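You operate a simulated robot arm through the tools that you are given. There is no shell and no other tool.

Carry out the task below with a simulated two-armed robot. There is one attempt and no reset: what you move stays moved.

JOB
Pick up the brown card divider with one hand, pass it to the other hand and put it on the setting bench top.

It is judged by the outcome, as a careful person would: the job done as asked, and still so three seconds after it is handed in. It fails if anything else is knocked over, pushed out of place, dropped, spilled or broken.

ROBOT AND FRAMES
Two 7-joint arms with two-finger parallel grippers on one trunk, on a base that moves. Base frame: it is fixed to the floor where the robot stands at the start and does not move with it; the origin is under the middle of the robot, x ahead of it, y to its left, z up. Readings come in mm, rad, newtons and seconds.
The left shoulder is at the start at [50, 177, 1104], the right one opposite. With the tool pointing down near the work surface each hand reaches from about 100 to 680 mm from the robot's upright axis, wherever it stands, measured 20 degrees to its own side. Places, roughly: brown card divider (2x19x11 cm) [-1600, -1600, 900]; setting bench top [-1100, 1600, 800]. Payload 3.43 kg a hand.
Tool frame (each hand has its own): the origin (TCP) lies between the finger pads and is the grasp point; the fingertips stand 34 mm ahead of it; z points along the fingers, y is the line along which they close. Largest opening 128 mm; finger width 24, thickness 12; the body of the gripper, 48 by 130 mm, starts 96 mm behind the TCP.
Orientation is told as [roll, pitch, yaw] about the base's x, y, z axes, in that order, counted from this pose: with the fingers straight down and closing along the base's y, the tool's x points along the base's -x, its y along +y and its z along -z.

CONTROLS
- The arms move only by the tool drive_tool. It takes "left_motion", "right_motion" or both (then of equal length, played together; a hand with none holds still); each is one flat list of numbers, 7 for each row, row after row: the shift along the tool's x, y, z in mm, then the turn, a rotation vector about the tool's x, y, z in rad, then the finger opening in mm, from 0 to 128. In form: [x, y, z, rx, ry, rz, jaw, x, y, z, rx, ry, rz, jaw, ...]. A call has 1 to 20 rows; each row is the pose to reach, as a shift and turn from the pose commanded when the call began, along the tool's axes at that moment. A row lasts 0.2 s, in which the tool goes at most 50 mm and 0.15 rad; a call with a longer step from one row to the next is refused whole, and so is a gripper value outside its range. A pose out of reach is approached as far as the arm can. The call stops where the force on the tool passes 40 N (or 10 N more than at its start, if that is more) or the arm is blocked; 0.2 s more then pass. The fingers move at their own pace (about 108 mm/s each) and stop on an object; they squeeze with about 38 N. The grip force told is the motor's: it shows also when the fingers shut on nothing. Time passes only in rows, and 0.2 s behind the last, so rows that repeat a pose let the fingers close. It gives the time, the measured TCP pose, the force on the tool (base axes), the opening and the grip force at its end, in the units of the frame above (readings bear some noise), with the torque about the TCP (base axes, N m) and any sound that the robot's microphone picked up, and new pictures: "show" is both (left out), scene, wrist or none (wrist: the cameras of the hands that moved).
- Cameras (640 x 400 px; columns grow to the right, rows downward): "scene" is now at [161.3, 5.6, 1276.9]; the picture's right is [0.06, -1.00, 0.00], its down [-0.48, -0.03, -0.88] and it looks along [0.87, 0.05, -0.48] (base axes); focal length 275 px, centre (320, 200). "left" rides on the left gripper at [76, 11, -160] in its tool frame; the picture's right is [-0.15, 0.99, 0.00], its down [-0.88, -0.13, -0.46] and it looks along [-0.45, -0.07, 0.89] (tool axes); focal length 234 px, centre (320, 200). "right" rides on the right gripper at [76, -11, -160] in its tool frame; the picture's right is [0.15, 0.99, 0.00], its down [-0.88, 0.13, -0.46] and it looks along [-0.45, 0.07, 0.89] (tool axes); focal length 234 px, centre (320, 200). There is no depth. A picture from a camera that has moved, and an enlarged one, comes with that camera's place and axes in the base frame and with its lens.
- slide_trunk(by): slides the trunk up (or, below 0, down) by that many mm; the arms and the scene camera ride with it, the base frame stays. It gives what a move gives, with no picture.
- roll_base(legs): drives the robot by 1 to 6 legs, each [ahead, turn to the left] in mm and rad, along the robot's own axes; the way and the turn of a leg run together, so that a leg with both is an arc; at most 1500 mm and 3.142 rad a leg. The arms and the cameras ride along, it lands a little off, and it stops where it bumps. It gives what a move gives, and a new picture of the scene camera.
- aim_head(pan, tilt): turns the head with the scene camera to pan (to the left, within 1.396 rad either way) and tilt (down, from -0.506 to 1.204), counted from straight ahead of the robot. It gives what a move gives, and a new picture of the scene camera.
- zoom(camera, box): a new picture of the part [left, top, right, bottom] of that camera's present view, enlarged. The clock stands still meanwhile.
- sign_off(): hands the job in; it is judged then, once.

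Nothing tells you exact positions but the pictures and the camera data. Unless the task says otherwise, let go and move clear before handing in.

The tools are called by a JSON object that holds its "op" and its "data". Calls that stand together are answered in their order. drive_tool: Moves the arms, as the interface text tells. Its arguments: {"type":"object","properties":{"left_motion":{"type":"array","items":{"type":"number"}},"right_motion":{"type":"array","items":{"type":"number"}},"show":{"type":"string","enum":["both","scene","wrist","none"]}},"required":[]} The other tools are called the same way: slide_trunk (by) moves the trunk up or down; roll_base (legs) drives the base; aim_head (pan, tilt) turns the head that bears the scene camera; zoom (camera, box) takes an enlarged picture of a part of a camera's view; sign_off () hands the job in.

At the start:

```text
clock: 0.0
left_tcp_pos: [409.0, 166.2, 1132.9]
left_tcp_rot: [-0.002, 0.0, 0.002]
left_wrist_force: [0.4, 0.8, -1.3]
left_moment: [0.02, 0.0, 0.0]
left_grip_width: 128.0
left_grasp_force: 0.1
right_tcp_pos: [418.9, -135.8, 1096.7]
right_tcp_rot: [0.0, 0.0, -0.001]
right_wrist_force: [0.1, -0.2, 0.4]
right_moment: [0.01, 0.02, 0.01]
right_grip_width: 127.8
right_grasp_force: 0.1
trunk travel left (down, up): [-275.0, 126.0]
robot x, y, heading: [-0.1, -0.1, -0.002]
head pan, tilt (commanded): [0.056, 0.504]
```

scene: 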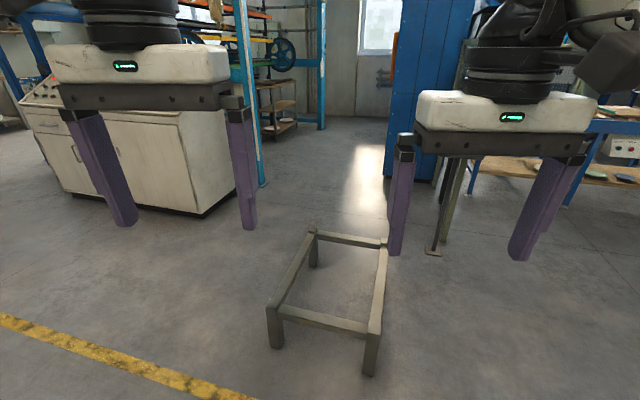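
right: 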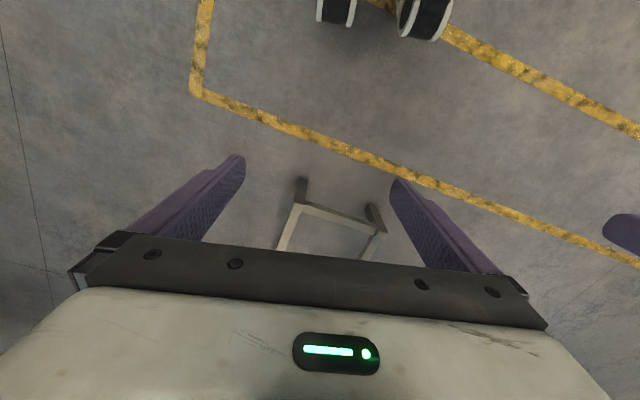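
left: 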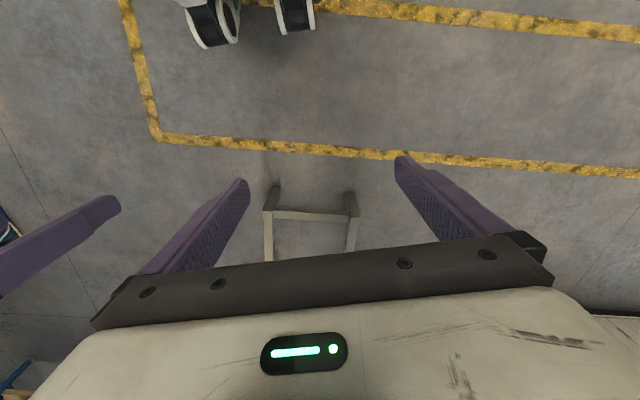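

I see a factory floor ahead with a small metal frame in front of the robot; the divider should be behind me to the right, and the bench behind me to the left. I'll look to both sides with the head before driving.

{"op": "aim_head", "data": {"pan": -1.396, "tilt": 0.4}}

{"op": "aim_head", "data": {"pan": 1.396, "tilt": 0.4}}

```text
clock: 1.6
left_tcp_pos: [408.1, 166.4, 1134.0]
left_tcp_rot: [0.0, 0.0, 0.002]
left_wrist_force: [0.6, -0.1, -0.2]
left_moment: [0.01, -0.03, -0.02]
left_grip_width: 128.0
left_grasp_force: 0.0
right_tcp_pos: [419.1, -135.9, 1098.0]
right_tcp_rot: [0.0, -0.002, -0.001]
right_wrist_force: [-0.1, 0.5, -0.3]
right_moment: [0.0, -0.01, -0.01]
right_grip_width: 128.1
right_grasp_force: 0.0
trunk travel left (down, up): [-275.0, 126.0]
robot x, y, heading: [-0.8, 0.1, -0.003]
head pan, tilt (commanded): [-1.396, 0.4]
camera scene: at [86.7, -90.7, 1286.6], right [-0.98, -0.17, 0.0], down [-0.07, 0.38, -0.92], along [0.16, -0.91, -0.39], focal length 275 px, centre (320, 200)
```

scene: 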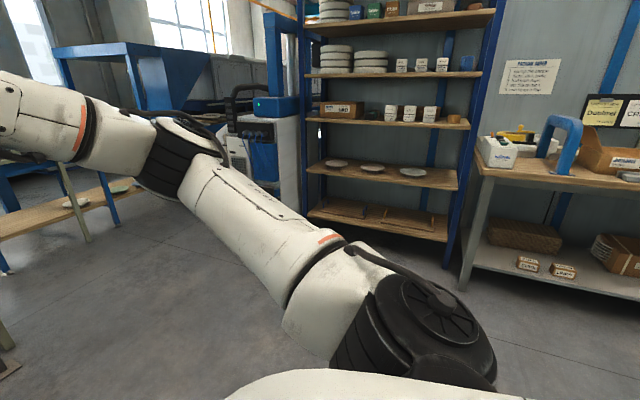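

```text
clock: 4.0
left_tcp_pos: [408.6, 166.4, 1134.2]
left_tcp_rot: [-0.001, 0.0, 0.001]
left_wrist_force: [-0.2, -0.1, -0.4]
left_moment: [0.01, 0.0, 0.0]
left_grip_width: 127.8
left_grasp_force: 0.0
right_tcp_pos: [419.2, -135.4, 1097.6]
right_tcp_rot: [0.0, 0.001, -0.002]
right_wrist_force: [-0.5, 0.0, 0.7]
right_moment: [-0.03, -0.01, 0.02]
right_grip_width: 127.8
right_grasp_force: 0.1
trunk travel left (down, up): [-275.0, 126.0]
robot x, y, heading: [-1.1, 1.4, 0.004]
head pan, tilt (commanded): [1.396, 0.4]
camera scene: at [86.7, 91.7, 1286.6], right [0.98, -0.17, 0.0], down [-0.07, -0.38, -0.92], along [0.16, 0.91, -0.39], focal length 275 px, centre (320, 200)
```

scene: 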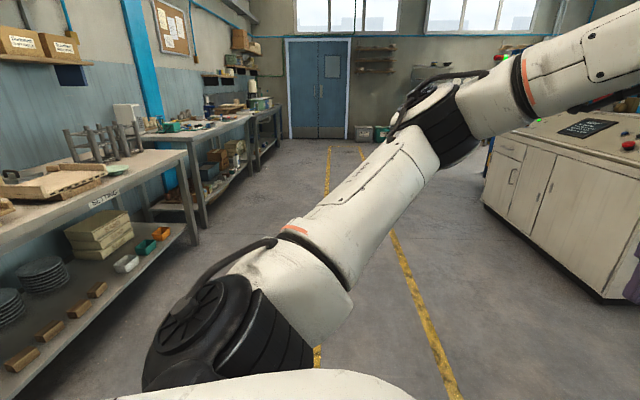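

To the right are shelves and a packing table; to the left is the setting bench (labelled "SETTING"). The space round the robot looks clear, so I turn in place to the right to face the divider's rough place.

{"op": "aim_head", "data": {"pan": 0, "tilt": 0.4}}

{"op": "roll_base", "data": {"legs": [[0, -2.356]]}}

```text
clock: 5.6
left_tcp_pos: [409.2, 165.9, 1133.9]
left_tcp_rot: [-0.001, 0.001, 0.001]
left_wrist_force: [0.2, -0.2, 0.8]
left_moment: [0.02, 0.02, -0.01]
left_grip_width: 128.1
left_grasp_force: 0.0
right_tcp_pos: [419.7, -135.8, 1097.3]
right_tcp_rot: [-0.001, 0.001, -0.001]
right_wrist_force: [0.1, -0.5, 0.0]
right_moment: [-0.03, -0.04, 0.0]
right_grip_width: 127.8
right_grasp_force: 0.1
trunk travel left (down, up): [-275.0, 126.0]
robot x, y, heading: [1.1, -1.2, -0.0]
head pan, tilt (commanded): [0.0, 0.4]
camera scene: at [163.2, 0.6, 1286.6], right [0.0, -1.0, 0.0], down [-0.39, 0.0, -0.92], along [0.92, 0.0, -0.39], focal length 275 px, centre (320, 200)
```

scene: 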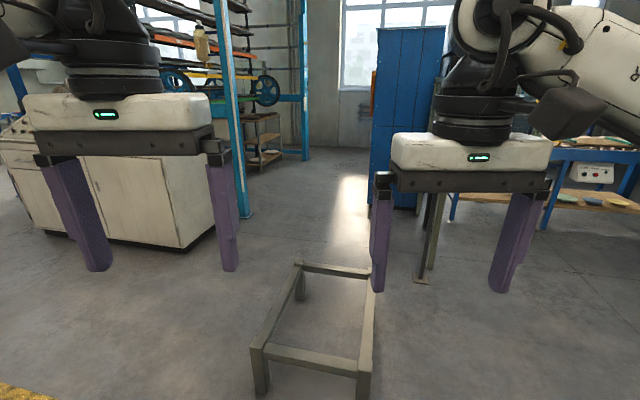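

```text
clock: 11.7
left_tcp_pos: [-192.0, -397.5, 1133.9]
left_tcp_rot: [-0.001, 0.0, -2.401]
left_wrist_force: [-0.1, -0.2, 0.2]
left_moment: [0.04, 0.0, 0.01]
left_grip_width: 127.9
left_grasp_force: 0.0
right_tcp_pos: [-401.8, -181.7, 1097.9]
right_tcp_rot: [0.001, 0.0, -2.405]
right_wrist_force: [0.3, 0.4, -0.1]
right_moment: [-0.01, 0.0, 0.02]
right_grip_width: 127.8
right_grasp_force: 0.0
trunk travel left (down, up): [-275.0, 126.0]
robot x, y, heading: [0.5, -0.6, -2.4]
head pan, tilt (commanded): [0.0, 0.4]
camera scene: at [-119.7, -109.0, 1286.6], right [-0.67, 0.74, 0.0], down [0.29, 0.26, -0.92], along [-0.68, -0.62, -0.39], focal length 275 px, centre (320, 200)
```

scene: 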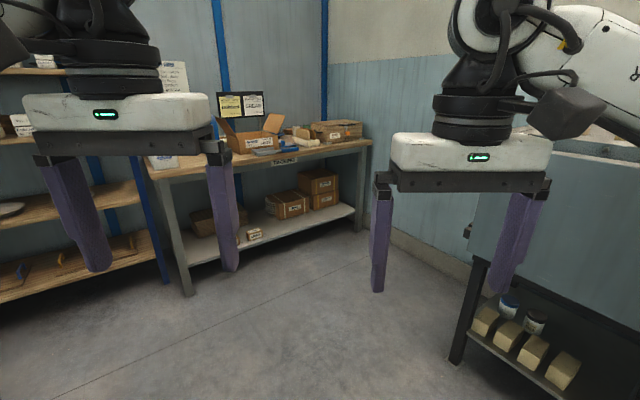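

The packing table is straight ahead with open cartons on it. I'll zoom in to find the brown divider.

{"op": "zoom", "data": {"camera": "scene", "box": [140, 80, 380, 230]}}

{"op": "aim_head", "data": {"pan": 0.5, "tilt": 0.3}}

{"op": "aim_head", "data": {"pan": -0.7, "tilt": 0.4}}

```text
2.67 times, centred on (260, 155) of scene
camera zoom: at [-119.7, -109.0, 1286.6], right [-0.67, 0.74, 0.0], down [0.29, 0.26, -0.92], along [-0.68, -0.62, -0.39], focal length 734 px, centre (480, 320)
```

zoom: 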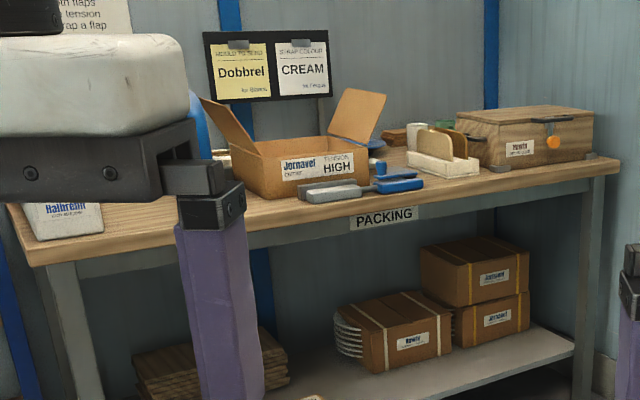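

```text
clock: 12.6
left_tcp_pos: [-190.4, -398.9, 1133.3]
left_tcp_rot: [0.0, 0.001, -2.402]
left_wrist_force: [0.2, 0.3, 0.5]
left_moment: [0.0, -0.03, -0.02]
left_grip_width: 128.0
left_grasp_force: 0.0
right_tcp_pos: [-401.4, -182.4, 1096.8]
right_tcp_rot: [0.0, 0.0, -2.405]
right_wrist_force: [0.5, 1.0, -0.3]
right_moment: [0.01, 0.01, 0.01]
right_grip_width: 128.0
right_grasp_force: 0.0
trunk travel left (down, up): [-275.0, 126.0]
robot x, y, heading: [-3.7, 1.4, -2.401]
head pan, tilt (commanded): [0.499, 0.3]
camera scene: at [-81.7, -134.9, 1295.8], right [-0.94, 0.33, 0.0], down [0.1, 0.28, -0.96], along [-0.31, -0.9, -0.3], focal length 275 px, centre (320, 200)
```

scene: 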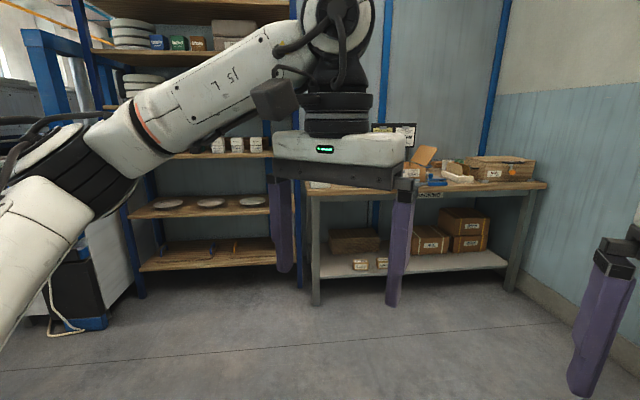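

```text
clock: 14.0
left_tcp_pos: [-189.9, -397.2, 1133.8]
left_tcp_rot: [-0.003, 0.0, -2.402]
left_wrist_force: [0.2, -0.6, -0.3]
left_moment: [0.01, 0.0, 0.0]
left_grip_width: 127.9
left_grasp_force: 0.0
right_tcp_pos: [-401.7, -181.0, 1097.5]
right_tcp_rot: [0.0, 0.001, -2.402]
right_wrist_force: [0.0, 0.6, -0.7]
right_moment: [0.02, -0.05, 0.02]
right_grip_width: 128.0
right_grasp_force: 0.0
trunk travel left (down, up): [-275.0, 126.0]
robot x, y, heading: [-1.0, -0.3, -2.405]
head pan, tilt (commanded): [-0.7, 0.4]
camera scene: at [-143.7, -50.3, 1286.6], right [-0.04, 1.0, 0.0], down [0.39, 0.02, -0.92], along [-0.92, -0.04, -0.39], focal length 275 px, centre (320, 200)
```

scene: 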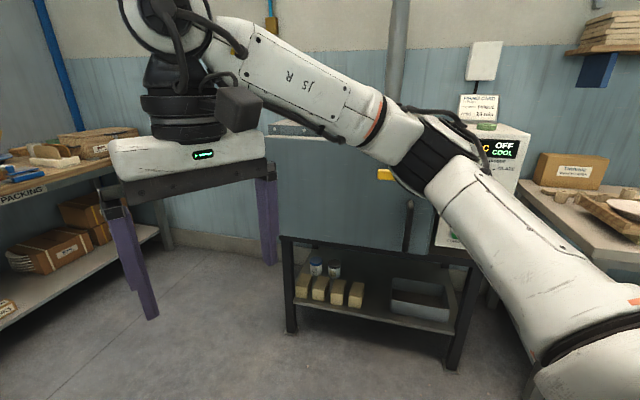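

The brown divider stands in a small white rack on the packing table at about (-1560, -1570), behind a paler one. I'll drive part of the way (heading already points there) and look again.

{"op": "aim_head", "data": {"pan": 0, "tilt": 0.5}}

{"op": "roll_base", "data": {"legs": [[1000, 0]]}}

```text
clock: 15.1
left_tcp_pos: [-191.4, -398.3, 1135.3]
left_tcp_rot: [0.0, 0.0, -2.401]
left_wrist_force: [1.0, 0.2, 0.0]
left_moment: [0.0, 0.01, 0.01]
left_grip_width: 128.0
left_grasp_force: 0.1
right_tcp_pos: [-401.2, -181.4, 1097.6]
right_tcp_rot: [0.0, 0.001, -2.403]
right_wrist_force: [-0.3, -1.0, -0.3]
right_moment: [-0.02, 0.02, -0.02]
right_grip_width: 127.9
right_grasp_force: 0.1
trunk travel left (down, up): [-275.0, 126.0]
robot x, y, heading: [-3.2, 1.8, -2.406]
head pan, tilt (commanded): [0.0, 0.499]
camera scene: at [-118.4, -107.9, 1277.4], right [-0.67, 0.74, 0.0], down [0.35, 0.32, -0.88], along [-0.65, -0.59, -0.48], focal length 275 px, centre (320, 200)
```

scene: 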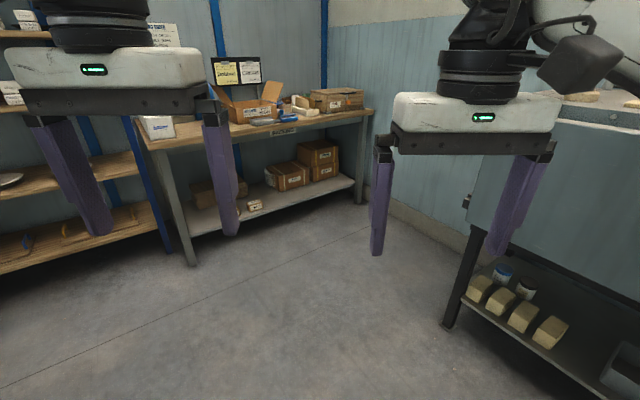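

```text
clock: 20.2
left_tcp_pos: [-882.2, -1086.7, 1134.6]
left_tcp_rot: [-0.002, -0.001, -2.352]
left_wrist_force: [0.2, 0.0, -0.3]
left_moment: [0.02, 0.01, -0.02]
left_grip_width: 127.9
left_grasp_force: 0.1
right_tcp_pos: [-1103.6, -881.8, 1098.4]
right_tcp_rot: [0.001, -0.001, -2.355]
right_wrist_force: [0.7, 0.1, -0.7]
right_moment: [0.0, 0.03, 0.01]
right_grip_width: 127.7
right_grasp_force: 0.0
trunk travel left (down, up): [-275.0, 126.0]
robot x, y, heading: [-711.6, -685.4, -2.355]
head pan, tilt (commanded): [0.0, 0.499]
camera scene: at [-824.6, -794.3, 1277.4], right [-0.71, 0.71, 0.0], down [0.34, 0.34, -0.88], along [-0.62, -0.62, -0.48], focal length 275 px, centre (320, 200)
```

scene: 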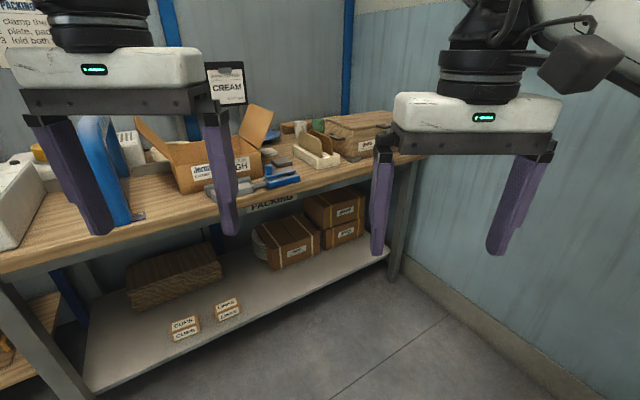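

{"op": "zoom", "data": {"camera": "scene", "box": [240, 90, 400, 190]}}

```text
4.00 times, centred on (320, 140) of scene
camera zoom: at [-824.6, -794.3, 1277.4], right [-0.71, 0.71, 0.0], down [0.34, 0.34, -0.88], along [-0.62, -0.62, -0.48], focal length 1100 px, centre (320, 440)
```

zoom: 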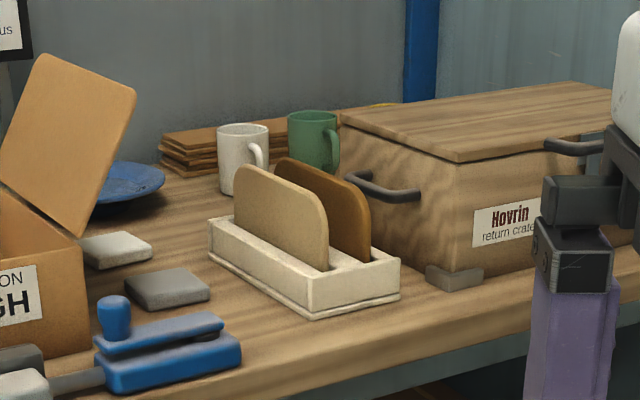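

Both cards stand in a white slotted rack: cream on the left, brown on the right near the crate's handle, at about (-1625, -1605), table top about z = 860. I'll pull the left hand back out of the way, then drive to a stance in front of the rack for the right hand.

{"op": "drive_tool", "data": {"left_motion": [40, 30, 0, 0, 0, 0, 128, 80, 60, 0, 0, 0, 0, 128, 120, 90, 0, 0, 0, 0, 128], "show": "none"}}

{"op": "roll_base", "data": {"legs": [[0, -0.32], [760, 0]]}}

```text
clock: 21.0
left_tcp_pos: [-733.5, -1065.1, 1137.2]
left_tcp_rot: [-0.002, 0.001, -2.353]
left_wrist_force: [-0.7, 0.1, 0.2]
left_moment: [-0.01, 0.01, -0.05]
left_grip_width: 128.0
left_grasp_force: 0.1
right_tcp_pos: [-1103.9, -880.5, 1097.7]
right_tcp_rot: [0.0, -0.003, -2.354]
right_wrist_force: [0.6, -0.5, -0.1]
right_moment: [-0.01, 0.02, 0.0]
right_grip_width: 128.0
right_grasp_force: 0.0
trunk travel left (down, up): [-275.0, 126.0]
robot x, y, heading: [-707.6, -681.5, -2.357]
head pan, tilt (commanded): [0.0, 0.499]
```

```text
clock: 26.1
left_tcp_pos: [-1537.8, -1365.6, 1137.4]
left_tcp_rot: [-0.002, 0.0, -2.689]
left_wrist_force: [0.2, -0.1, -0.3]
left_moment: [0.01, -0.04, 0.0]
left_grip_width: 128.0
left_grasp_force: 0.0
right_tcp_pos: [-1824.4, -1069.0, 1097.7]
right_tcp_rot: [0.001, 0.0, -2.691]
right_wrist_force: [-0.3, 0.5, -0.2]
right_moment: [-0.01, -0.03, -0.01]
right_grip_width: 127.9
right_grasp_force: 0.1
trunk travel left (down, up): [-275.0, 126.0]
robot x, y, heading: [-1391.3, -1011.6, -2.694]
head pan, tilt (commanded): [0.0, 0.499]
camera scene: at [-1532.9, -1079.3, 1277.4], right [-0.44, 0.9, 0.0], down [0.43, 0.21, -0.88], along [-0.79, -0.38, -0.48], focal length 275 px, centre (320, 200)
```

scene: 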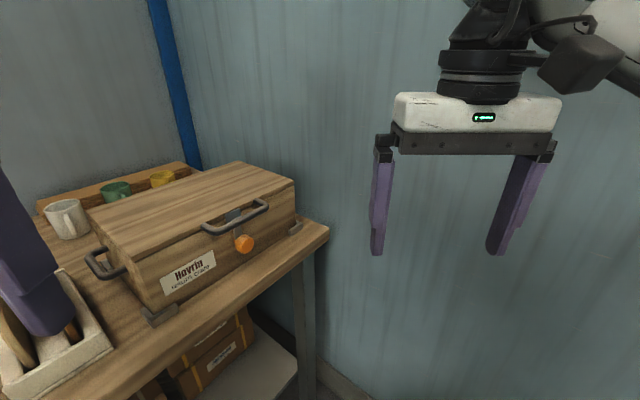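

The rack is now at lower left. I'll turn left to face the table squarely.

{"op": "roll_base", "data": {"legs": [[0, 1.04]]}}

{"op": "aim_head", "data": {"pan": -0.35, "tilt": 0.6}}

```text
clock: 29.1
left_tcp_pos: [-1157.7, -1318.9, 1137.0]
left_tcp_rot: [-0.002, 0.001, -1.652]
left_wrist_force: [0.0, 0.3, -0.8]
left_moment: [-0.02, 0.03, 0.01]
left_grip_width: 128.2
left_grasp_force: 0.1
right_tcp_pos: [-1558.2, -1416.6, 1098.6]
right_tcp_rot: [0.0, 0.001, -1.654]
right_wrist_force: [-0.8, 0.4, -0.6]
right_moment: [-0.01, 0.04, 0.01]
right_grip_width: 127.9
right_grasp_force: 0.0
trunk travel left (down, up): [-275.0, 126.0]
robot x, y, heading: [-1392.2, -1008.3, -1.655]
head pan, tilt (commanded): [0.0, 0.499]
camera scene: at [-1400.8, -1169.5, 1277.4], right [-1.0, 0.08, 0.0], down [0.04, 0.48, -0.88], along [-0.07, -0.88, -0.48], focal length 275 px, centre (320, 200)
```

scene: 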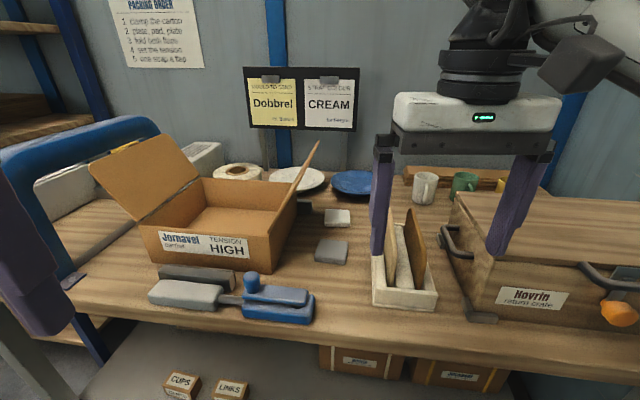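

```text
clock: 30.0
left_tcp_pos: [-1158.7, -1318.9, 1137.1]
left_tcp_rot: [-0.002, -0.002, -1.65]
left_wrist_force: [0.0, -0.4, 0.2]
left_moment: [0.0, 0.0, 0.0]
left_grip_width: 128.1
left_grasp_force: 0.0
right_tcp_pos: [-1557.0, -1415.1, 1096.4]
right_tcp_rot: [0.001, 0.001, -1.651]
right_wrist_force: [-0.4, 0.0, 0.0]
right_moment: [0.0, 0.03, -0.03]
right_grip_width: 128.0
right_grasp_force: 0.1
trunk travel left (down, up): [-275.0, 126.0]
robot x, y, heading: [-1389.6, -1005.9, -1.651]
head pan, tilt (commanded): [-0.351, 0.6]
camera scene: at [-1430.5, -1159.1, 1268.3], right [-0.91, 0.42, 0.0], down [0.24, 0.51, -0.83], along [-0.35, -0.75, -0.56], focal length 275 px, centre (320, 200)
```

scene: 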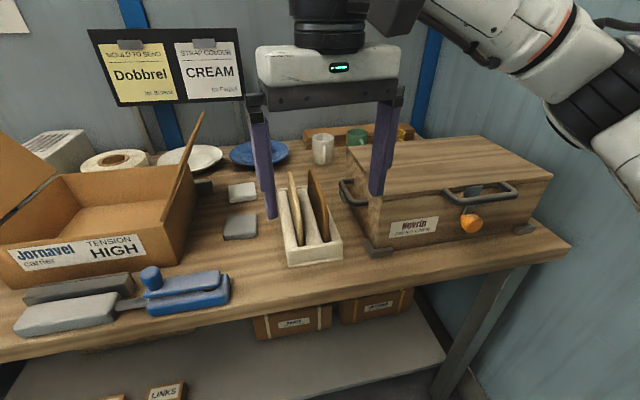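

Now I see the rack clearly: cream card on the left, brown card on the right, a gap between them. I'll zoom on it to measure positions.

{"op": "zoom", "data": {"camera": "scene", "box": [240, 140, 400, 280]}}

{"op": "zoom", "data": {"camera": "right", "box": [0, 0, 640, 400]}}

```text
2.86 times, centred on (320, 210) of scene
camera zoom: at [-1430.5, -1159.1, 1268.3], right [-0.91, 0.42, 0.0], down [0.24, 0.51, -0.83], along [-0.35, -0.75, -0.56], focal length 786 px, centre (320, 171)
```

zoom: 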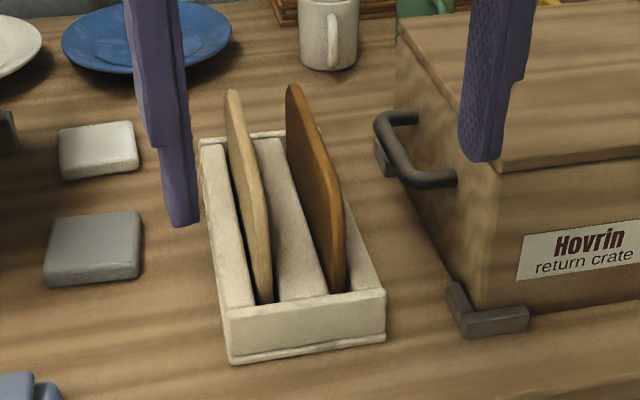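

```text
1.00 times, centred on (320, 200) of right (not enlarged: the box is as wide or as high as the picture)
camera zoom: at [-1564.1, -1340.1, 1256.9], right [1.0, 0.06, 0.0], down [0.06, -0.89, 0.46], along [0.03, -0.46, -0.89], focal length 234 px, centre (320, 200)
```

zoom: 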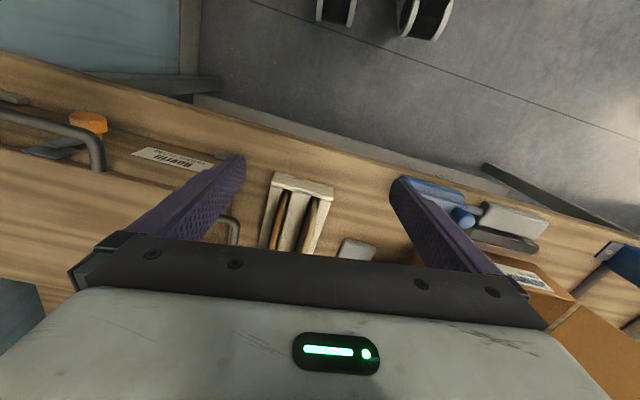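

{"op": "zoom", "data": {"camera": "right", "box": [220, 160, 380, 260]}}

```text
4.00 times, centred on (300, 210) of right
camera zoom: at [-1564.1, -1340.1, 1256.9], right [1.0, 0.06, 0.0], down [0.06, -0.89, 0.46], along [0.03, -0.46, -0.89], focal length 937 px, centre (400, 160)
```

zoom: 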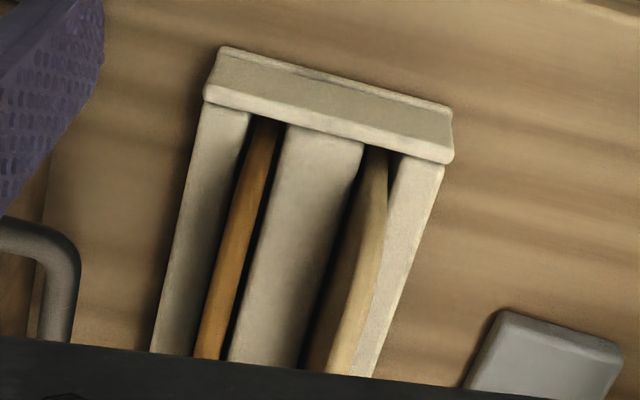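

From the wrist view I place the brown card's mid-plane and its ends: its centre is near (-1629, -1604), top at z ≈ 970, rack turned about 12°. I'll move the right hand above a point slightly nearer than the card's middle, aligned with the card and with the jaw narrowed to 32 mm, then check.

{"op": "drive_tool", "data": {"right_motion": [-29.9, -10.1, 7.2, 0, 0, 0.027, 32, -59.8, -20.3, 14.4, 0, 0, 0.054, 32, -89.6, -30.4, 21.6, 0, 0, 0.081, 32, -119.5, -40.6, 28.8, 0, 0, 0.108, 32, -149.4, -50.7, 36, 0, 0, 0.135, 32, -149.4, -50.7, 36, 0, 0, 0.135, 32], "show": "both"}}

{"op": "zoom", "data": {"camera": "right", "box": [220, 110, 420, 240]}}

{"op": "zoom", "data": {"camera": "scene", "box": [240, 120, 400, 280]}}

```text
clock: 31.4
left_tcp_pos: [-1159.1, -1319.0, 1136.9]
left_tcp_rot: [-0.002, -0.001, -1.651]
left_wrist_force: [-0.4, -0.2, 0.6]
left_moment: [0.01, 0.03, 0.01]
left_grip_width: 128.1
left_grasp_force: 0.1
right_tcp_pos: [-1622.7, -1557.9, 1059.9]
right_tcp_rot: [0.0, -0.001, -1.788]
right_wrist_force: [0.4, -0.4, 0.5]
right_moment: [0.02, 0.02, 0.0]
right_grip_width: 31.8
right_grasp_force: 0.1
trunk travel left (down, up): [-275.0, 126.0]
robot x, y, heading: [-1386.0, -1009.5, -1.657]
head pan, tilt (commanded): [-0.351, 0.6]
camera scene: at [-1430.6, -1158.9, 1268.4], right [-0.91, 0.42, 0.0], down [0.24, 0.51, -0.83], along [-0.35, -0.75, -0.56], focal length 275 px, centre (320, 200)
camera right: at [-1616.7, -1482.8, 1219.6], right [1.0, -0.07, 0.0], down [-0.06, -0.89, 0.46], along [-0.03, -0.45, -0.89], focal length 234 px, centre (320, 200)
```

scene: 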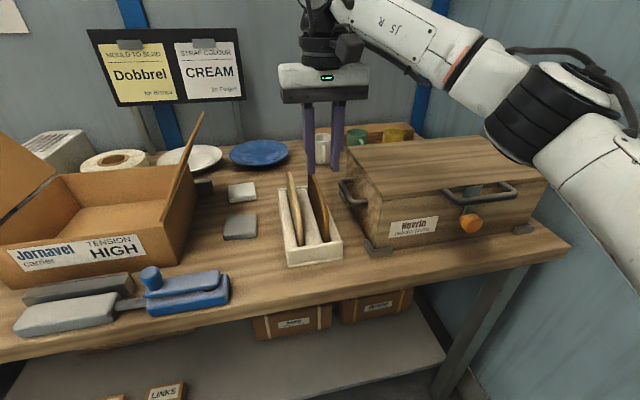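
right: 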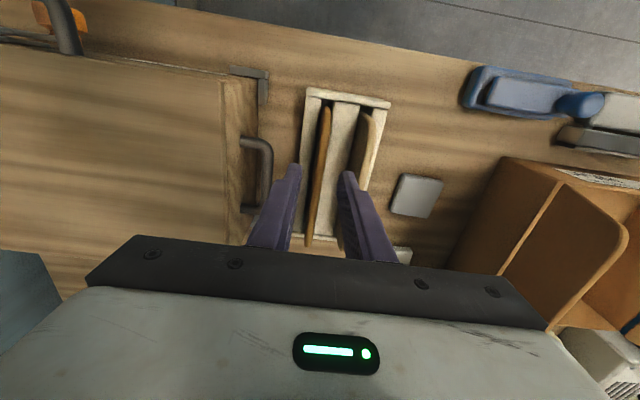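

```text
3.08 times, centred on (320, 175) of right
camera zoom: at [-1616.7, -1482.8, 1219.6], right [1.0, -0.07, 0.0], down [-0.06, -0.89, 0.46], along [-0.03, -0.45, -0.89], focal length 720 px, centre (320, 277)
```

zoom: 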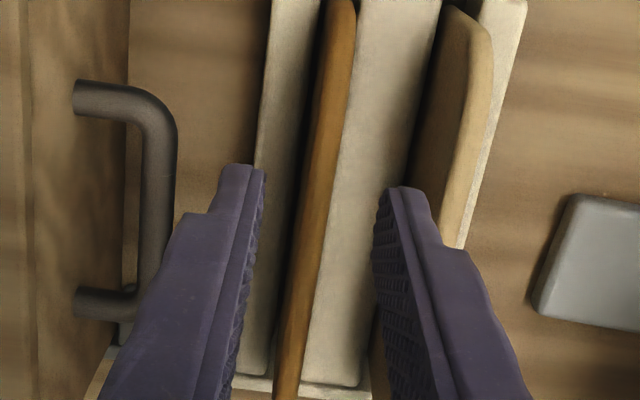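

```text
2.50 times, centred on (320, 200) of scene
camera zoom: at [-1430.6, -1158.9, 1268.4], right [-0.91, 0.42, 0.0], down [0.24, 0.51, -0.83], along [-0.35, -0.75, -0.56], focal length 688 px, centre (320, 200)
```

zoom: 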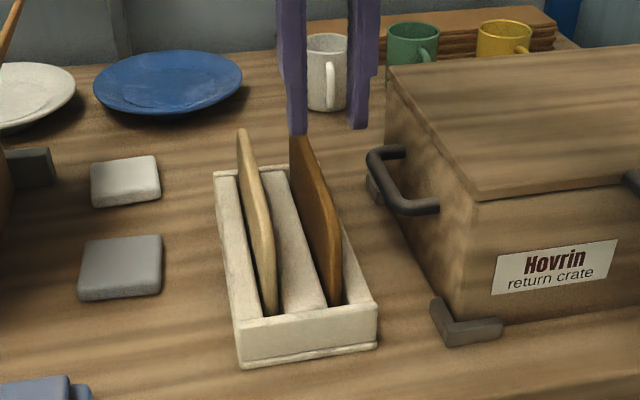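

The jaws straddle the brown card with only about 2 mm sideways error, and the crate handle and cream card are clear. I'll shift 2 mm, narrow the jaw to 28 mm and go down most of the way, then check again.

{"op": "drive_tool", "data": {"right_motion": [0, 1, 10, 0, 0, 0, 28, 0, 2, 25, 0, 0, 0, 28, 0, 2, 40, 0, 0, 0, 28, 0, 2, 55, 0, 0, 0, 28, 0, 2, 70, 0, 0, 0, 28, 0, 2, 70, 0, 0, 0, 28], "show": "wrist"}}

{"op": "zoom", "data": {"camera": "right", "box": [220, 110, 420, 240]}}

{"op": "zoom", "data": {"camera": "scene", "box": [240, 120, 400, 280]}}

```text
clock: 32.8
left_tcp_pos: [-1157.4, -1318.3, 1137.6]
left_tcp_rot: [-0.001, 0.0, -1.651]
left_wrist_force: [-0.2, 0.3, 0.5]
left_moment: [-0.04, 0.02, -0.02]
left_grip_width: 128.0
left_grasp_force: 0.1
right_tcp_pos: [-1617.7, -1561.0, 991.8]
right_tcp_rot: [0.002, 0.001, -1.788]
right_wrist_force: [-0.3, 0.5, -0.2]
right_moment: [0.0, 0.0, -0.02]
right_grip_width: 28.3
right_grasp_force: 0.0
trunk travel left (down, up): [-275.0, 126.0]
robot x, y, heading: [-1389.4, -1005.5, -1.652]
head pan, tilt (commanded): [-0.351, 0.6]
camera right: at [-1613.2, -1485.2, 1150.7], right [1.0, -0.07, 0.0], down [-0.06, -0.89, 0.46], along [-0.03, -0.45, -0.89], focal length 234 px, centre (320, 200)
```

right: 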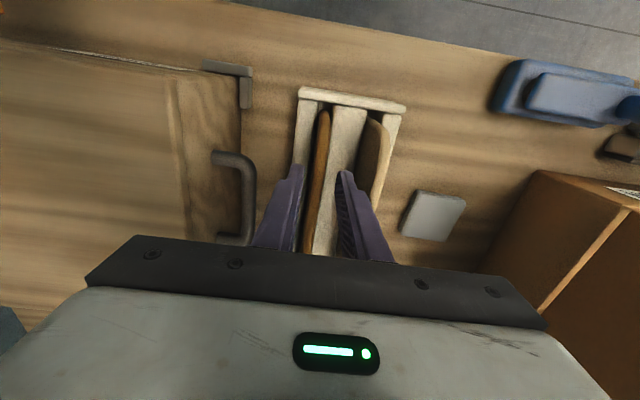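

```text
3.08 times, centred on (320, 175) of right
camera zoom: at [-1613.2, -1485.2, 1150.7], right [1.0, -0.07, 0.0], down [-0.06, -0.89, 0.46], along [-0.03, -0.45, -0.89], focal length 720 px, centre (320, 277)
```

zoom: 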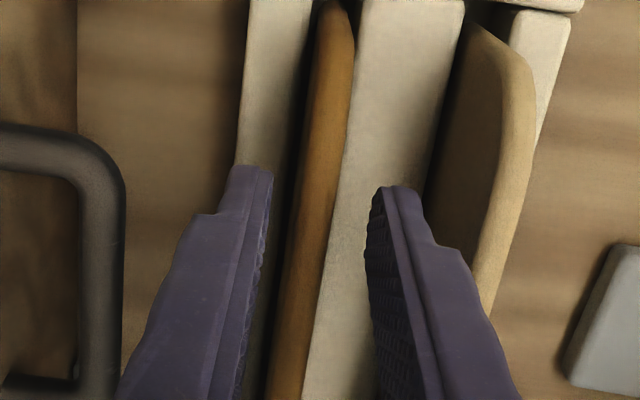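

```text
2.50 times, centred on (320, 200) of scene
camera zoom: at [-1430.6, -1159.0, 1268.3], right [-0.91, 0.42, 0.0], down [0.24, 0.51, -0.83], along [-0.35, -0.75, -0.56], focal length 688 px, centre (320, 200)
```

zoom: 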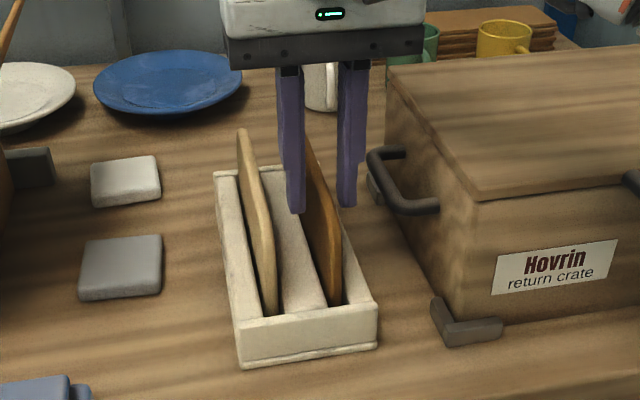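

The card sits midway between the fingertips, which already straddle its top edge. I'll go down another 32 mm and then close.

{"op": "drive_tool", "data": {"right_motion": [0, -0.5, 10, 0, 0, 0, 28, 0, -1, 20, 0, 0, 0, 28, 0, -1, 32, 0, 0, 0, 28, 0, -1, 32, 0, 0, 0, 28], "show": "wrist"}}

{"op": "zoom", "data": {"camera": "right", "box": [220, 110, 420, 240]}}

{"op": "zoom", "data": {"camera": "scene", "box": [240, 120, 400, 280]}}

```text
clock: 33.8
left_tcp_pos: [-1155.8, -1319.2, 1137.0]
left_tcp_rot: [-0.003, 0.001, -1.651]
left_wrist_force: [0.0, 1.1, -0.3]
left_moment: [0.0, -0.01, 0.01]
left_grip_width: 128.1
left_grasp_force: 0.0
right_tcp_pos: [-1619.8, -1561.4, 957.7]
right_tcp_rot: [0.0, 0.0, -1.789]
right_wrist_force: [0.0, 0.0, -0.8]
right_moment: [0.01, 0.0, -0.01]
right_grip_width: 27.9
right_grasp_force: 0.1
trunk travel left (down, up): [-275.0, 126.0]
robot x, y, heading: [-1386.1, -1011.1, -1.654]
head pan, tilt (commanded): [-0.351, 0.6]
camera right: at [-1615.3, -1485.8, 1117.3], right [1.0, -0.07, 0.0], down [-0.06, -0.89, 0.46], along [-0.03, -0.46, -0.89], focal length 234 px, centre (320, 200)
```

right: 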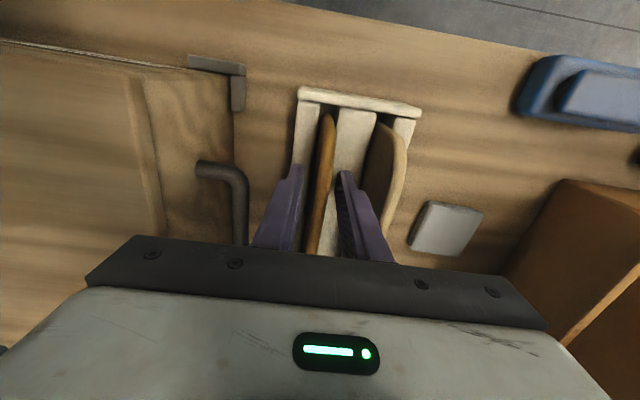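

```text
3.08 times, centred on (320, 175) of right
camera zoom: at [-1615.3, -1485.8, 1117.3], right [1.0, -0.07, 0.0], down [-0.06, -0.89, 0.46], along [-0.03, -0.46, -0.89], focal length 720 px, centre (320, 277)
```

zoom: 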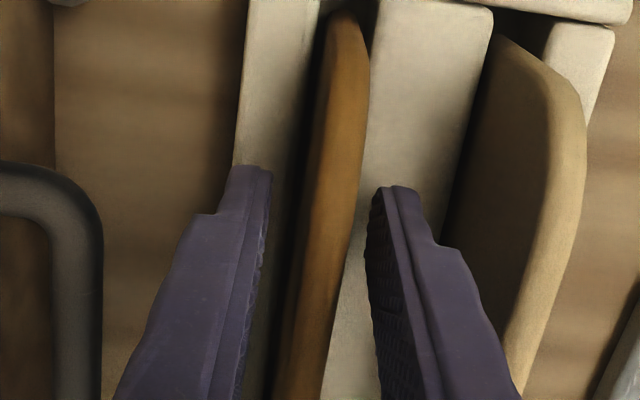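

```text
2.50 times, centred on (320, 200) of scene
camera zoom: at [-1430.6, -1159.0, 1268.3], right [-0.91, 0.42, 0.0], down [0.24, 0.51, -0.83], along [-0.35, -0.75, -0.56], focal length 688 px, centre (320, 200)
```

zoom: 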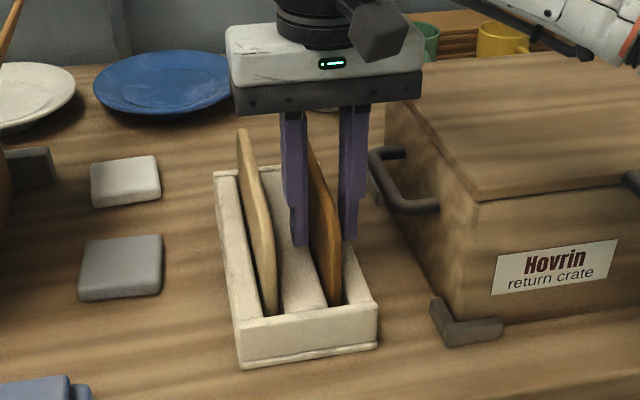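

The fingers are on both sides of the brown card and touch nothing else. Closing now.

{"op": "drive_tool", "data": {"right_motion": [0, 0, 0, 0, 0, 0, 20, 0, 0, 0, 0, 0, 0, 12, 0, 0, 0, 0, 0, 0, 4, 0, 0, 0, 0, 0, 0, 0, 0, 0, 0, 0, 0, 0, 0], "show": "wrist"}}

{"op": "zoom", "data": {"camera": "scene", "box": [240, 120, 400, 280]}}

```text
clock: 35.0
left_tcp_pos: [-1157.1, -1318.7, 1137.5]
left_tcp_rot: [-0.002, -0.001, -1.651]
left_wrist_force: [0.3, 0.8, 0.1]
left_moment: [0.05, -0.01, 0.03]
left_grip_width: 128.0
left_grasp_force: 0.0
right_tcp_pos: [-1620.0, -1561.5, 958.4]
right_tcp_rot: [0.0, 0.001, -1.789]
right_wrist_force: [-0.6, -0.3, -0.2]
right_moment: [-0.02, -0.02, 0.0]
right_grip_width: 9.6
right_grasp_force: 38.0
trunk travel left (down, up): [-275.0, 126.0]
robot x, y, heading: [-1389.2, -1010.8, -1.65]
head pan, tilt (commanded): [-0.351, 0.6]
camera right: at [-1615.4, -1485.9, 1117.4], right [1.0, -0.07, 0.0], down [-0.06, -0.89, 0.46], along [-0.03, -0.45, -0.89], focal length 234 px, centre (320, 200)
```

right: 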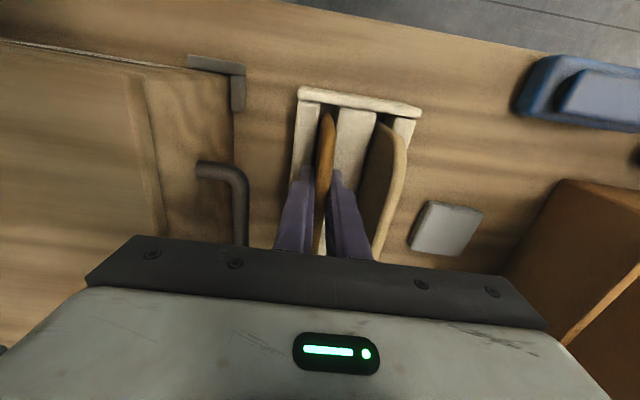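

```text
2.50 times, centred on (320, 200) of scene
camera zoom: at [-1430.6, -1159.1, 1268.3], right [-0.91, 0.42, 0.0], down [0.24, 0.51, -0.83], along [-0.35, -0.75, -0.56], focal length 688 px, centre (320, 200)
```

zoom: 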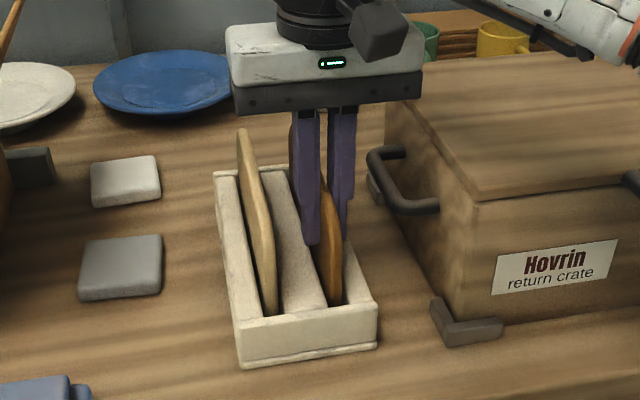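

The card is gripped (9.6 mm thick, 38 N). I'll lift it gently straight up and watch that the rack stays behind.

{"op": "drive_tool", "data": {"right_motion": [0, 0, -6, 0, 0, 0, 0, 0, 0, -14, 0, 0, 0, 0, 0, 0, -22, 0, 0, 0, 0, 0, 0, -32, 0, 0, 0, 0], "show": "scene"}}

{"op": "zoom", "data": {"camera": "scene", "box": [240, 120, 400, 280]}}

```text
clock: 36.0
left_tcp_pos: [-1157.6, -1318.6, 1137.5]
left_tcp_rot: [-0.001, 0.0, -1.65]
left_wrist_force: [0.2, -0.5, -0.7]
left_moment: [0.01, -0.02, 0.02]
left_grip_width: 128.1
left_grasp_force: 0.2
right_tcp_pos: [-1620.5, -1561.4, 991.8]
right_tcp_rot: [0.0, 0.0, -1.79]
right_wrist_force: [0.5, 0.0, -1.5]
right_moment: [0.02, -0.02, -0.02]
right_grip_width: 9.4
right_grasp_force: 38.0
trunk travel left (down, up): [-275.0, 126.0]
robot x, y, heading: [-1388.1, -1011.4, -1.655]
head pan, tilt (commanded): [-0.351, 0.6]
camera scene: at [-1430.5, -1159.0, 1268.3], right [-0.91, 0.42, 0.0], down [0.24, 0.51, -0.83], along [-0.35, -0.75, -0.56], focal length 275 px, centre (320, 200)
```

scene: 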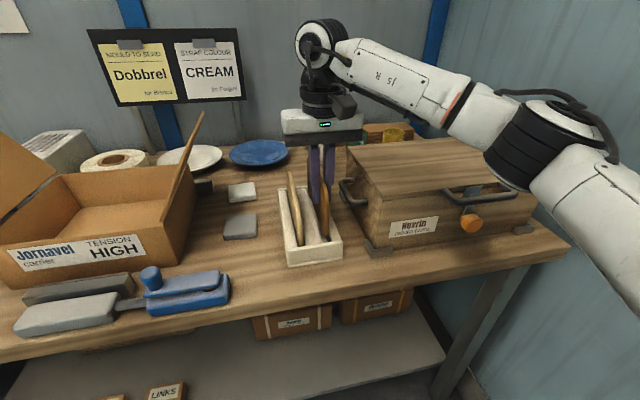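

```text
2.50 times, centred on (320, 200) of scene
camera zoom: at [-1430.5, -1159.0, 1268.3], right [-0.91, 0.42, 0.0], down [0.24, 0.51, -0.83], along [-0.35, -0.75, -0.56], focal length 688 px, centre (320, 200)
```

zoom: 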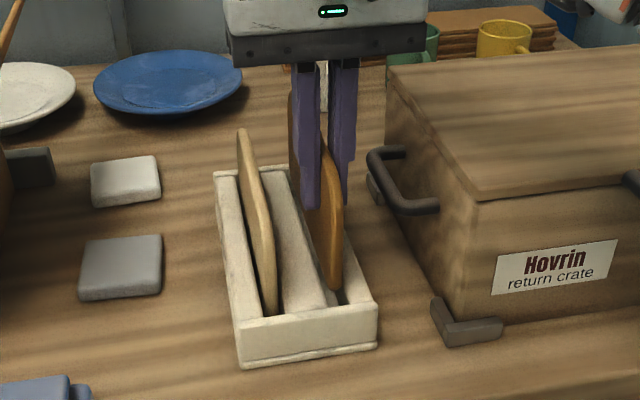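

The card slides out of its slot and the rack stays put. I'll lift it clear of everything, then draw it back towards the robot.

{"op": "drive_tool", "data": {"right_motion": [0, 0, -15, 0, 0, 0, 0, 0, 0, -35, 0, 0, 0, 0, 0, 0, -60, 0, 0, 0, 0, 0, 0, -90, 0, 0, 0, 0, 0, 0, -120, 0, 0, 0, 0], "show": "scene"}}

{"op": "drive_tool", "data": {"right_motion": [30, 0, 0, 0, 0, 0, 0, 65, 0, 0, 0, 0, 0, 0, 100, 0, 0, 0, 0, 0, 0, 135, 0, 0, 0, 0, 0, 0, 165, 0, 0, 0, 0, 0, 0], "show": "both"}}

```text
clock: 37.2
left_tcp_pos: [-1158.4, -1319.8, 1137.2]
left_tcp_rot: [-0.002, 0.0, -1.65]
left_wrist_force: [-0.2, 1.4, 0.9]
left_moment: [0.03, -0.05, 0.02]
left_grip_width: 128.1
left_grasp_force: 0.1
right_tcp_pos: [-1619.0, -1558.5, 1113.4]
right_tcp_rot: [-0.002, 0.001, -1.789]
right_wrist_force: [0.4, -0.1, -1.1]
right_moment: [0.06, 0.01, 0.02]
right_grip_width: 9.4
right_grasp_force: 38.0
trunk travel left (down, up): [-275.0, 126.0]
robot x, y, heading: [-1390.1, -1007.5, -1.654]
head pan, tilt (commanded): [-0.351, 0.6]
camera scene: at [-1430.2, -1158.7, 1268.4], right [-0.91, 0.42, 0.0], down [0.24, 0.51, -0.83], along [-0.35, -0.75, -0.56], focal length 275 px, centre (320, 200)
```

scene: 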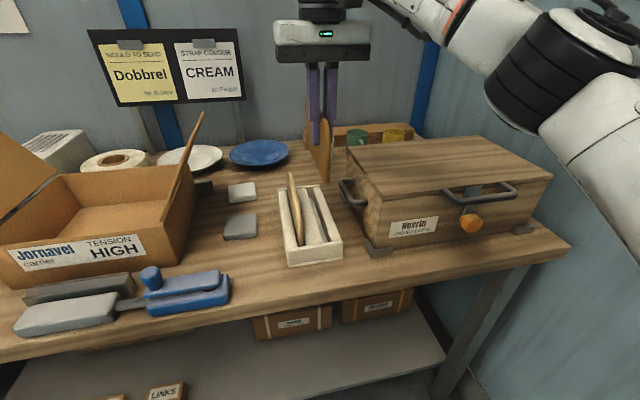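

```text
clock: 38.4
left_tcp_pos: [-1158.4, -1318.6, 1137.5]
left_tcp_rot: [0.0, -0.001, -1.65]
left_wrist_force: [0.6, -0.7, 0.7]
left_moment: [0.04, -0.01, -0.02]
left_grip_width: 128.1
left_grasp_force: 0.0
right_tcp_pos: [-1587.2, -1396.4, 1114.3]
right_tcp_rot: [0.0, 0.0, -1.789]
right_wrist_force: [-0.7, -0.1, -1.0]
right_moment: [0.03, -0.02, -0.03]
right_grip_width: 9.4
right_grasp_force: 38.2
trunk travel left (down, up): [-275.0, 126.0]
robot x, y, heading: [-1389.8, -1005.1, -1.653]
head pan, tilt (commanded): [-0.351, 0.6]
camera scene: at [-1430.7, -1158.8, 1268.4], right [-0.91, 0.42, 0.0], down [0.24, 0.51, -0.83], along [-0.35, -0.75, -0.56], focal length 275 px, centre (320, 200)
camera right: at [-1582.0, -1320.5, 1273.3], right [1.0, -0.07, 0.0], down [-0.06, -0.89, 0.46], along [-0.03, -0.46, -0.89], focal length 234 px, centre (320, 200)
```

scene: 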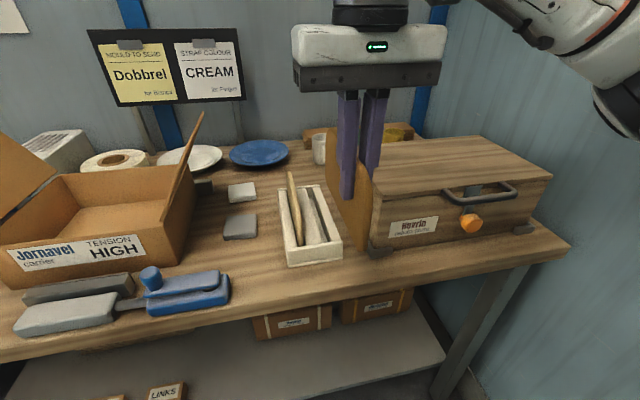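
right: 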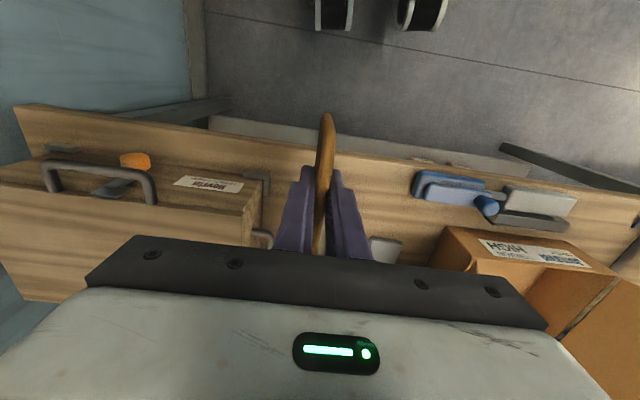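

The card is held firmly and clear. I'll raise the trunk so that everything passes well above the carton flaps, then turn the right hand so the card lies across the robot (which shortens the sweep and readies it for the hand-over).

{"op": "slide_trunk", "data": {"by": 120}}

{"op": "drive_tool", "data": {"right_motion": [0, 0, 0, 0, 0, -0.14, 0, 0, 0, 0, 0, 0, -0.28, 0, 0, 0, 0, 0, 0, -0.42, 0, 0, 0, 0, 0, 0, -0.56, 0, 0, 0, 0, 0, 0, -0.7, 0, 0, 0, 0, 0, 0, -0.84, 0, 0, 0, 0, 0, 0, -0.98, 0, 0, 0, 0, 0, 0, -1.12, 0, 0, 0, 0, 0, 0, -1.26, 0, 0, 0, 0, 0, 0, -1.4, 0, 0, 0, 0, 0, 0, -1.54, 0, 0, 0, 0, 0, 0, -1.69, 0], "show": "both"}}

```text
clock: 39.9
left_tcp_pos: [-1158.5, -1319.8, 1257.9]
left_tcp_rot: [-0.001, 0.0, -1.651]
left_wrist_force: [0.3, 0.7, -0.1]
left_moment: [0.0, 0.0, 0.02]
left_grip_width: 127.9
left_grasp_force: 0.0
right_tcp_pos: [-1585.6, -1397.0, 1234.4]
right_tcp_rot: [0.0, 0.002, -1.788]
right_wrist_force: [-0.1, 0.5, -1.5]
right_moment: [0.06, -0.05, 0.01]
right_grip_width: 9.6
right_grasp_force: 37.4
trunk travel left (down, up): [-395.0, 6.0]
robot x, y, heading: [-1391.1, -1009.1, -1.649]
head pan, tilt (commanded): [-0.351, 0.6]
```

```text
clock: 42.5
left_tcp_pos: [-1157.2, -1318.3, 1258.1]
left_tcp_rot: [-0.002, 0.0, -1.65]
left_wrist_force: [-0.3, 0.2, -0.5]
left_moment: [-0.01, -0.01, -0.02]
left_grip_width: 127.9
left_grasp_force: 0.1
right_tcp_pos: [-1519.8, -1307.0, 1203.2]
right_tcp_rot: [-0.002, -0.002, -0.1]
right_wrist_force: [0.4, 0.0, -0.9]
right_moment: [-0.04, 0.06, 0.0]
right_grip_width: 9.3
right_grasp_force: 38.2
right hand out of reach, approached as far as the arm can: row 9, 10, 11, 12
trunk travel left (down, up): [-395.0, 6.0]
robot x, y, heading: [-1387.5, -1012.1, -1.651]
head pan, tilt (commanded): [-0.351, 0.6]
camera scene: at [-1430.2, -1158.9, 1388.4], right [-0.91, 0.42, 0.0], down [0.24, 0.51, -0.83], along [-0.35, -0.75, -0.56], focal length 275 px, centre (320, 200)
camera right: at [-1597.3, -1310.5, 1361.7], right [-0.04, 1.0, 0.0], down [0.89, 0.04, 0.46], along [0.46, 0.02, -0.89], focal length 234 px, centre (320, 200)
```

scene: 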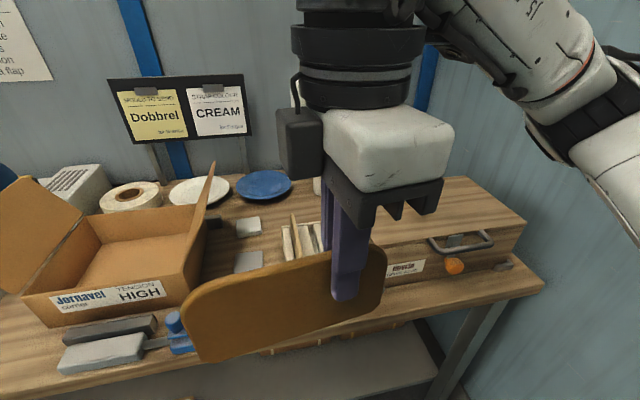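
right: 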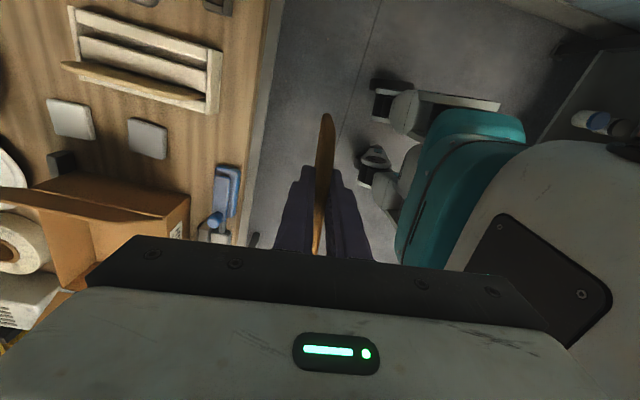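

The right hand has turned, being pulled in a little by its reach limit; the card now lies across the robot, still gripped. I'll zoom to check how it sits, then turn the base away from the table.

{"op": "zoom", "data": {"camera": "scene", "box": [160, 180, 460, 380]}}

```text
2.00 times, centred on (310, 280) of scene
camera zoom: at [-1430.2, -1158.9, 1388.4], right [-0.91, 0.42, 0.0], down [0.24, 0.51, -0.83], along [-0.35, -0.75, -0.56], focal length 550 px, centre (340, 40)
```

zoom: 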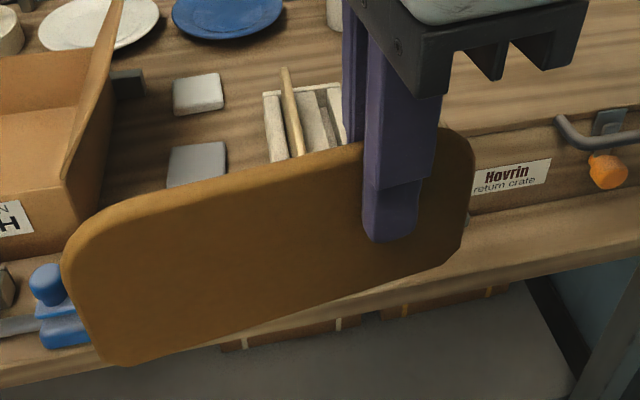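

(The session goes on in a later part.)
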